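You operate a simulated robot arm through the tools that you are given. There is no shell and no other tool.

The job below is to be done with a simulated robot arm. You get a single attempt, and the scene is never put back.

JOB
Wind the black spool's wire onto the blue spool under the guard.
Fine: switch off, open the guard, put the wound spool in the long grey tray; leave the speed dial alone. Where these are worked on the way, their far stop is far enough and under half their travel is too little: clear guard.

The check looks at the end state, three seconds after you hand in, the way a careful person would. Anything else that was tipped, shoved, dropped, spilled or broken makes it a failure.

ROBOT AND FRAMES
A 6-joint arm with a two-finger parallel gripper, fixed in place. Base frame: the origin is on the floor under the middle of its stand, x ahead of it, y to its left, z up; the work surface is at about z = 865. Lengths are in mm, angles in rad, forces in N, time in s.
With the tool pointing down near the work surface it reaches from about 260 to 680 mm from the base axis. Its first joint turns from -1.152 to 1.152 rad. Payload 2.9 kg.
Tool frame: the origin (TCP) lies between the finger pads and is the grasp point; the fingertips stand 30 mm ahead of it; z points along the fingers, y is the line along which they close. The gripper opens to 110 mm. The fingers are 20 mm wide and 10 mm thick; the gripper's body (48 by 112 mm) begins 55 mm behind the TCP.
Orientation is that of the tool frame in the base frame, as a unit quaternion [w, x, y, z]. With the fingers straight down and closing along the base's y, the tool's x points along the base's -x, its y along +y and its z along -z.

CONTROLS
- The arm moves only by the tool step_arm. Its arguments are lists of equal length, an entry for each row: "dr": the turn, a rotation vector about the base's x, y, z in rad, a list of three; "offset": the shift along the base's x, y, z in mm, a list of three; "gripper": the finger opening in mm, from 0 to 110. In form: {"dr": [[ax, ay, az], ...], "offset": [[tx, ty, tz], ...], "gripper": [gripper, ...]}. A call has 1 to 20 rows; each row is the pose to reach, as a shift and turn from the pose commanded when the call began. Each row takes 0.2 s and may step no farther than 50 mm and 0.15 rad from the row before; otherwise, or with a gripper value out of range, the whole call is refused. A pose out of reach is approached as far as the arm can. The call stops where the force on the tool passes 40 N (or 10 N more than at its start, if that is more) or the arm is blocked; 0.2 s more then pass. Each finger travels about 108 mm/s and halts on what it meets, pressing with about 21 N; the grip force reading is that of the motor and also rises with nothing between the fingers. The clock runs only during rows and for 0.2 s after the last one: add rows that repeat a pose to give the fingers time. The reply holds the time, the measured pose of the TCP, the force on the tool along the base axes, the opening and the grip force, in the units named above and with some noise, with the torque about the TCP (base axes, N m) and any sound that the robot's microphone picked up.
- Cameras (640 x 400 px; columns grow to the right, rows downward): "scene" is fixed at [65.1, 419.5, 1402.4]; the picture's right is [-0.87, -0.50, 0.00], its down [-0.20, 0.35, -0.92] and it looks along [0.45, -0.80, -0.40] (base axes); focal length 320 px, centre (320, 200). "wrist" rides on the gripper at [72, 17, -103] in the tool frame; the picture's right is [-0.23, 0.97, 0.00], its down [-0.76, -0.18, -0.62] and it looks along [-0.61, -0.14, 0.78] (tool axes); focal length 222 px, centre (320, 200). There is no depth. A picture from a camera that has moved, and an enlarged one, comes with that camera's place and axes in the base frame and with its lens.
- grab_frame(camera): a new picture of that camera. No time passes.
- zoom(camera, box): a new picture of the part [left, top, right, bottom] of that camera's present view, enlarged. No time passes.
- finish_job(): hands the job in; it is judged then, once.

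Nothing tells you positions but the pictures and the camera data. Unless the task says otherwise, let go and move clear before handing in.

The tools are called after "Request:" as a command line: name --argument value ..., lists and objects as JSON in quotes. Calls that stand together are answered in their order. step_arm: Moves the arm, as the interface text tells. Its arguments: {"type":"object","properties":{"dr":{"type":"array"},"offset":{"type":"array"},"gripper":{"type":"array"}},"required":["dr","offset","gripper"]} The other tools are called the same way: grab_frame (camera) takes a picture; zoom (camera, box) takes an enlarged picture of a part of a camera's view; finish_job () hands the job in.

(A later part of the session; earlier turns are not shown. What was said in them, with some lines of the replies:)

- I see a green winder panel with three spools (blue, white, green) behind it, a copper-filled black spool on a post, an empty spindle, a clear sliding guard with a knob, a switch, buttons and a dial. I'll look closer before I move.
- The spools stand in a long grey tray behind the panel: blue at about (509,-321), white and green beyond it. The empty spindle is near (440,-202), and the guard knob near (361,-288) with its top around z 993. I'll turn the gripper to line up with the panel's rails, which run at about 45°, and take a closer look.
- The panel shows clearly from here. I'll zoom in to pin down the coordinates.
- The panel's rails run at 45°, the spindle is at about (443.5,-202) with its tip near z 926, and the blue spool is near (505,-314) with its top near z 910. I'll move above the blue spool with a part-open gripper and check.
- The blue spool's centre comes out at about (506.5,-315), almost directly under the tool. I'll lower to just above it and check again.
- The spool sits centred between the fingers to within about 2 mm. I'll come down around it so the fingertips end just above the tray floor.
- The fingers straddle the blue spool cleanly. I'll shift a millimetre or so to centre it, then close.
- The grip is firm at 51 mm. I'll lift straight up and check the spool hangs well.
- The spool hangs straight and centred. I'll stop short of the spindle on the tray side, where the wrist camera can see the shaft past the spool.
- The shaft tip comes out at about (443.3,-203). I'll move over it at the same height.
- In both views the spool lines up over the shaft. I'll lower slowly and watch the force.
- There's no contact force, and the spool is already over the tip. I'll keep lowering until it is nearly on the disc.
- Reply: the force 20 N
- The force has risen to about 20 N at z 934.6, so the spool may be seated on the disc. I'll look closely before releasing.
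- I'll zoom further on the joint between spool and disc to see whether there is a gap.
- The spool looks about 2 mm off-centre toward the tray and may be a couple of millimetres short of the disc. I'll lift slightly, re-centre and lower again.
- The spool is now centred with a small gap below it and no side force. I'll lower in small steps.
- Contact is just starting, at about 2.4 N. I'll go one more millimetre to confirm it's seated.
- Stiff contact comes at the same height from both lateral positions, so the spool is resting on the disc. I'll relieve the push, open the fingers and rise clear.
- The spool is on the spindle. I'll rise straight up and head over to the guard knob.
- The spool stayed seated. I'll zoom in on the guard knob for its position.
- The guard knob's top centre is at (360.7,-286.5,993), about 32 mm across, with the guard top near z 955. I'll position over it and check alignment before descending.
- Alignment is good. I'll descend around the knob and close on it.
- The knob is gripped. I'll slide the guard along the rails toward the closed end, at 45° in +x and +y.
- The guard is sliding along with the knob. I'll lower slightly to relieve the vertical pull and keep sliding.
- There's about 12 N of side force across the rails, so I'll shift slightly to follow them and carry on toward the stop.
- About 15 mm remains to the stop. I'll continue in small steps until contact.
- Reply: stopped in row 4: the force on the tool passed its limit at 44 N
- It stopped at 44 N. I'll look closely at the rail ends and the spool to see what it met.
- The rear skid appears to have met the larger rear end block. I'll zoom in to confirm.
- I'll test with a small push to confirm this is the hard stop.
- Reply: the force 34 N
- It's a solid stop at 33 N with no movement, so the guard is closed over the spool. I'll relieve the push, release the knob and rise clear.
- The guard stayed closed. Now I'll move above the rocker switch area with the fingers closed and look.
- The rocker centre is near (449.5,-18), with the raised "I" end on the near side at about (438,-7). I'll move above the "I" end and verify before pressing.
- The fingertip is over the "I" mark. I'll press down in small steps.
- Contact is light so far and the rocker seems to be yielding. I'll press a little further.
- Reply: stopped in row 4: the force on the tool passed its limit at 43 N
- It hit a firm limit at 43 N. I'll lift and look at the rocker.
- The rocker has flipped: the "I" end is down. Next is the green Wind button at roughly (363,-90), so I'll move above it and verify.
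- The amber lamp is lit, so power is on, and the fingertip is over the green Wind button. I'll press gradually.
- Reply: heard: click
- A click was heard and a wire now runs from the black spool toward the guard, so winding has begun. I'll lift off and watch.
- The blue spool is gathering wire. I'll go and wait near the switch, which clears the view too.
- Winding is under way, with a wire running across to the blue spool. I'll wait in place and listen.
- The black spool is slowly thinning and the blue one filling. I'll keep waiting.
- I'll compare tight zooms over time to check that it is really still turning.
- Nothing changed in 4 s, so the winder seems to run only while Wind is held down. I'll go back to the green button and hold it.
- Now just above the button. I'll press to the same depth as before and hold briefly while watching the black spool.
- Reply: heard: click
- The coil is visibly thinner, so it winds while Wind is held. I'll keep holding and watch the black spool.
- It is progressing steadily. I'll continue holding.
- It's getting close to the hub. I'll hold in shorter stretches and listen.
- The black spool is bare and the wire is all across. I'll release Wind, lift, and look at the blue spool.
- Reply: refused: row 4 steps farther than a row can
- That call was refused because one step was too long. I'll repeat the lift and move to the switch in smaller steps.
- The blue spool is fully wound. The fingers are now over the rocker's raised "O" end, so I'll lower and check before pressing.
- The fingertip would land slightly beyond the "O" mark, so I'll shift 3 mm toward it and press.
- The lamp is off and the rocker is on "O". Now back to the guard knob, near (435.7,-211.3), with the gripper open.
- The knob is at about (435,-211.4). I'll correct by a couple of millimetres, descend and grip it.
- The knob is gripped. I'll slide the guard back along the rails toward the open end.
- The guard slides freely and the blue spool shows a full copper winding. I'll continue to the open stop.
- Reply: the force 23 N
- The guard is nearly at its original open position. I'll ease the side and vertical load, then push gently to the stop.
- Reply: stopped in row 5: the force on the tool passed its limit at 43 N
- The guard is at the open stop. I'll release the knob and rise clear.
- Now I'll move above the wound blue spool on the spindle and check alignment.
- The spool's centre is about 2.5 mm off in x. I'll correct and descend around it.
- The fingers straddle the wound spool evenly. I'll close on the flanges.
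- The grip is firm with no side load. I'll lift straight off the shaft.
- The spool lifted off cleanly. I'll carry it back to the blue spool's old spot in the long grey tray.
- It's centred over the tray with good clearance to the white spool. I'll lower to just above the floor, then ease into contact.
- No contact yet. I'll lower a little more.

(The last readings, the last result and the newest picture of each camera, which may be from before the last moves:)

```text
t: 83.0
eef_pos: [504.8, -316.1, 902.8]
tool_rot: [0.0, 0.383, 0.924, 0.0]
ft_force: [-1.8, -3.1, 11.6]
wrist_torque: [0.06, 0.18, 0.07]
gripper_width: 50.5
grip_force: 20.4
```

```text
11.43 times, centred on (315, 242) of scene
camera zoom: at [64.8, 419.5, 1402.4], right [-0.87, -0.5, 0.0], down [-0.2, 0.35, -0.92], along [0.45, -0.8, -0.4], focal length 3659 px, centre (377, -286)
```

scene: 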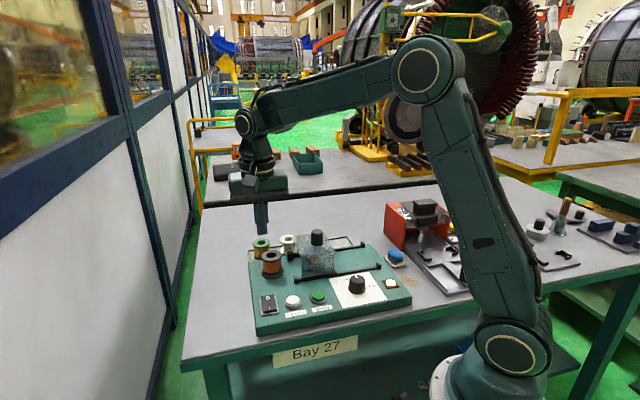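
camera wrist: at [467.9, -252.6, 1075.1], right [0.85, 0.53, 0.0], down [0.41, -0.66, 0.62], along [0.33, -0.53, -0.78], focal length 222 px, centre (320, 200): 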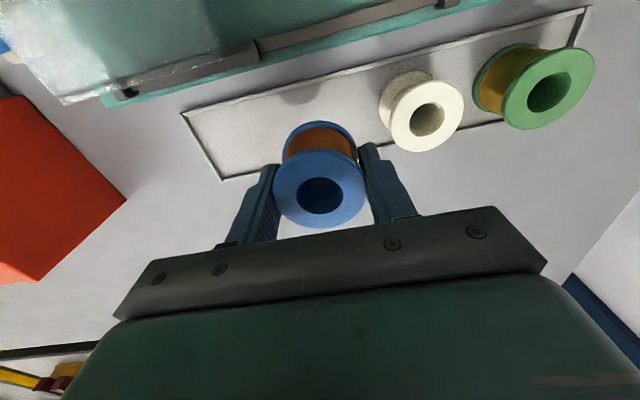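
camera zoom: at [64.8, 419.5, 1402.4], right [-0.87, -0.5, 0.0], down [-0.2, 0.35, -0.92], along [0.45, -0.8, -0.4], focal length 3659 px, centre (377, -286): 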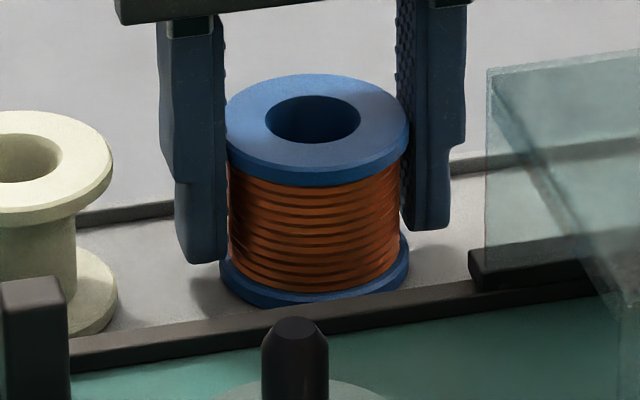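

Contact reads 11.6 N, so the spool is standing on the tray floor. I'll relieve the push, open the fingers and check.

Request:
step_arm --dr '[[0, 0, 0], [0, 0, 0], [0, 0, 0], [0, 0, 0], [0, 0, 0]]' --offset '[[0, 0, 1], [0, 0, 1], [0, 0, 1], [0, 0, 1], [0, 0, 1]]' --gripper '[42, 52, 60, 70, 70]'

Request:
zoom --camera "scene" --box '[270, 215, 350, 265]'

Request:
grab_frame --camera "wrist"

```text
t: 84.2
eef_pos: [505.5, -316.2, 902.5]
tool_rot: [-0.001, 0.383, 0.924, -0.001]
ft_force: [-0.3, 0.5, -0.7]
wrist_torque: [-0.02, 0.01, -0.02]
gripper_width: 69.9
grip_force: 0.1
```

```text
8.00 times, centred on (310, 240) of scene
camera zoom: at [65.1, 419.5, 1402.4], right [-0.87, -0.5, 0.0], down [-0.2, 0.35, -0.92], along [0.45, -0.8, -0.4], focal length 2561 px, centre (400, -120)
```

zoom: 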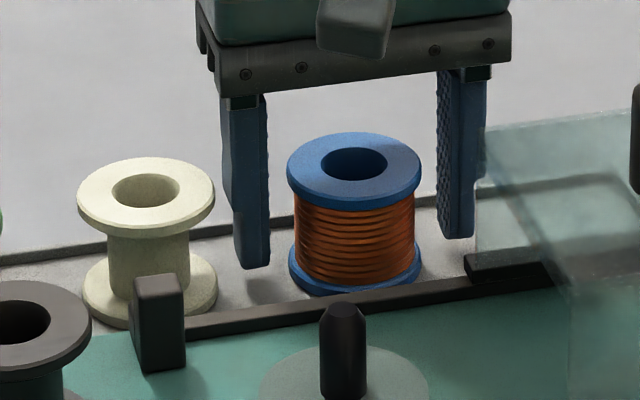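

```text
taken
camera wrist: at [466.9, -251.9, 1006.2], right [0.85, 0.53, 0.0], down [0.41, -0.66, 0.62], along [0.33, -0.53, -0.78], focal length 222 px, centre (320, 200)
```

wrist: 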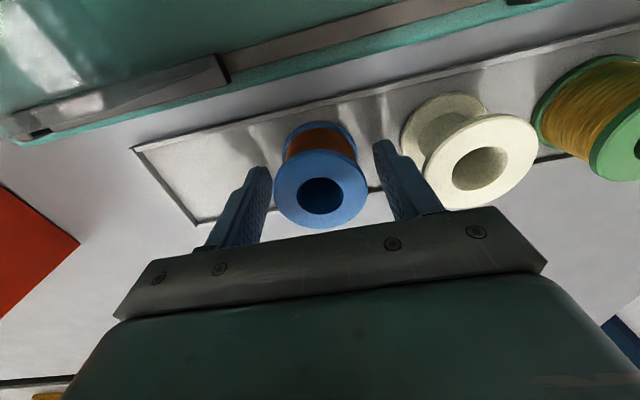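

The spool stands upright in the tray and the fingers are free of both it and the white spool. I'll rise straight up and move clear.

Request:
step_arm --dr '[[0, 0, 0], [0, 0, 0], [0, 0, 0], [0, 0, 0], [0, 0, 0], [0, 0, 0], [0, 0, 0], [0, 0, 0]]' --offset '[[0, 0, 20], [0, 0, 55], [0, 0, 100], [0, 0, 145], [0, 0, 190], [-30, 25, 210], [-60, 60, 220], [-60, 60, 220]]' --gripper '[70, 70, 70, 70, 70, 70, 70, 70]'

Request:
grab_frame --camera "scene"

Request:
zoom --camera "scene" --box '[240, 215, 420, 335]'

Request:
grab_frame --camera "wrist"

```text
t: 86.0
eef_pos: [444.7, -255.4, 1124.4]
tool_rot: [0.0, 0.383, 0.924, -0.001]
ft_force: [0.2, 0.1, 0.6]
wrist_torque: [-0.02, 0.0, 0.0]
gripper_width: 69.8
grip_force: 0.0
```

```text
taken
```

scene: 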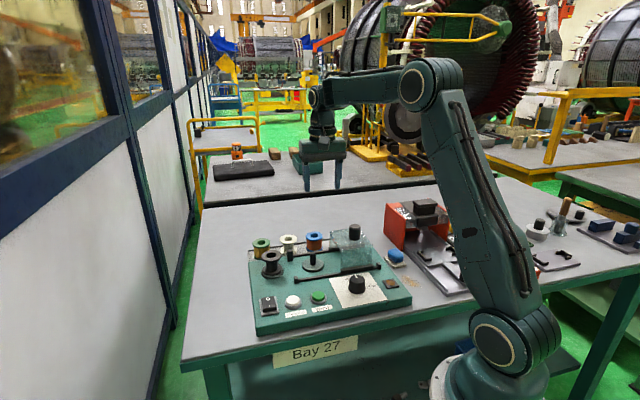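

```text
3.33 times, centred on (330, 275) of scene
camera zoom: at [65.0, 419.5, 1402.4], right [-0.87, -0.5, 0.0], down [-0.2, 0.35, -0.92], along [0.45, -0.8, -0.4], focal length 1067 px, centre (287, -50)
```

zoom: 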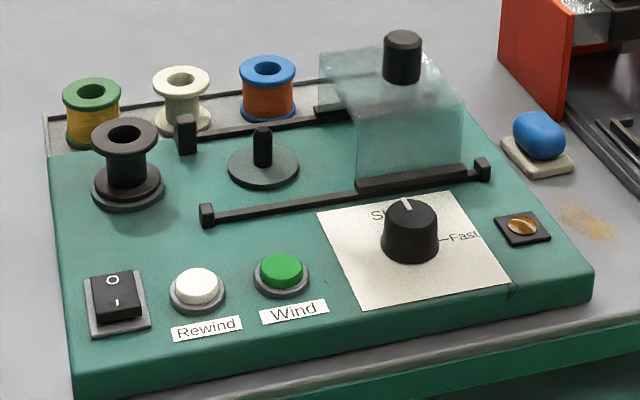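

```text
taken
camera wrist: at [405.5, -192.2, 1226.5], right [0.85, 0.53, 0.0], down [0.41, -0.66, 0.62], along [0.33, -0.53, -0.78], focal length 222 px, centre (320, 200)
```

wrist: 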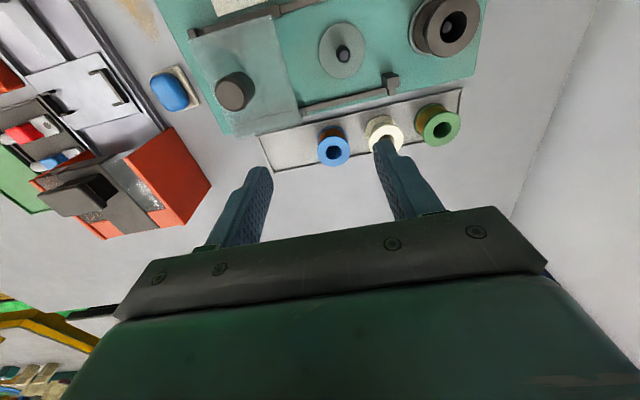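

Everything looks in order:
- **Winding:** the black spool is bare and the wound blue spool stands in the long grey tray.
- **Switch:** it is on "O" and the lamp is out.
- **Guard:** it is at its open stop.
- **Dial:** it still points to Slow.

The arm is clear of everything, so I'll hand in.

Request:
finish_job

```text
The job is handed in.
```

The job is handed in, and the final pictures showed nothing tipped or out of place. I don't have the check's verdict.

- **Winding:** all the wire from the black spool is now on the blue spool. The winder only runs while Wind is held down, so I held it until the black spool was bare.
- **Wound spool:** the blue spool is upright in the long grey tray, back in its original spot.
- **Switch:** it is off, and the lamp is out.
- **Guard:** it is fully open, pushed back until it hit its stop.
- **Speed dial:** I didn't touch it, and it still points to Slow.

The arm has let go and is clear of the bench.
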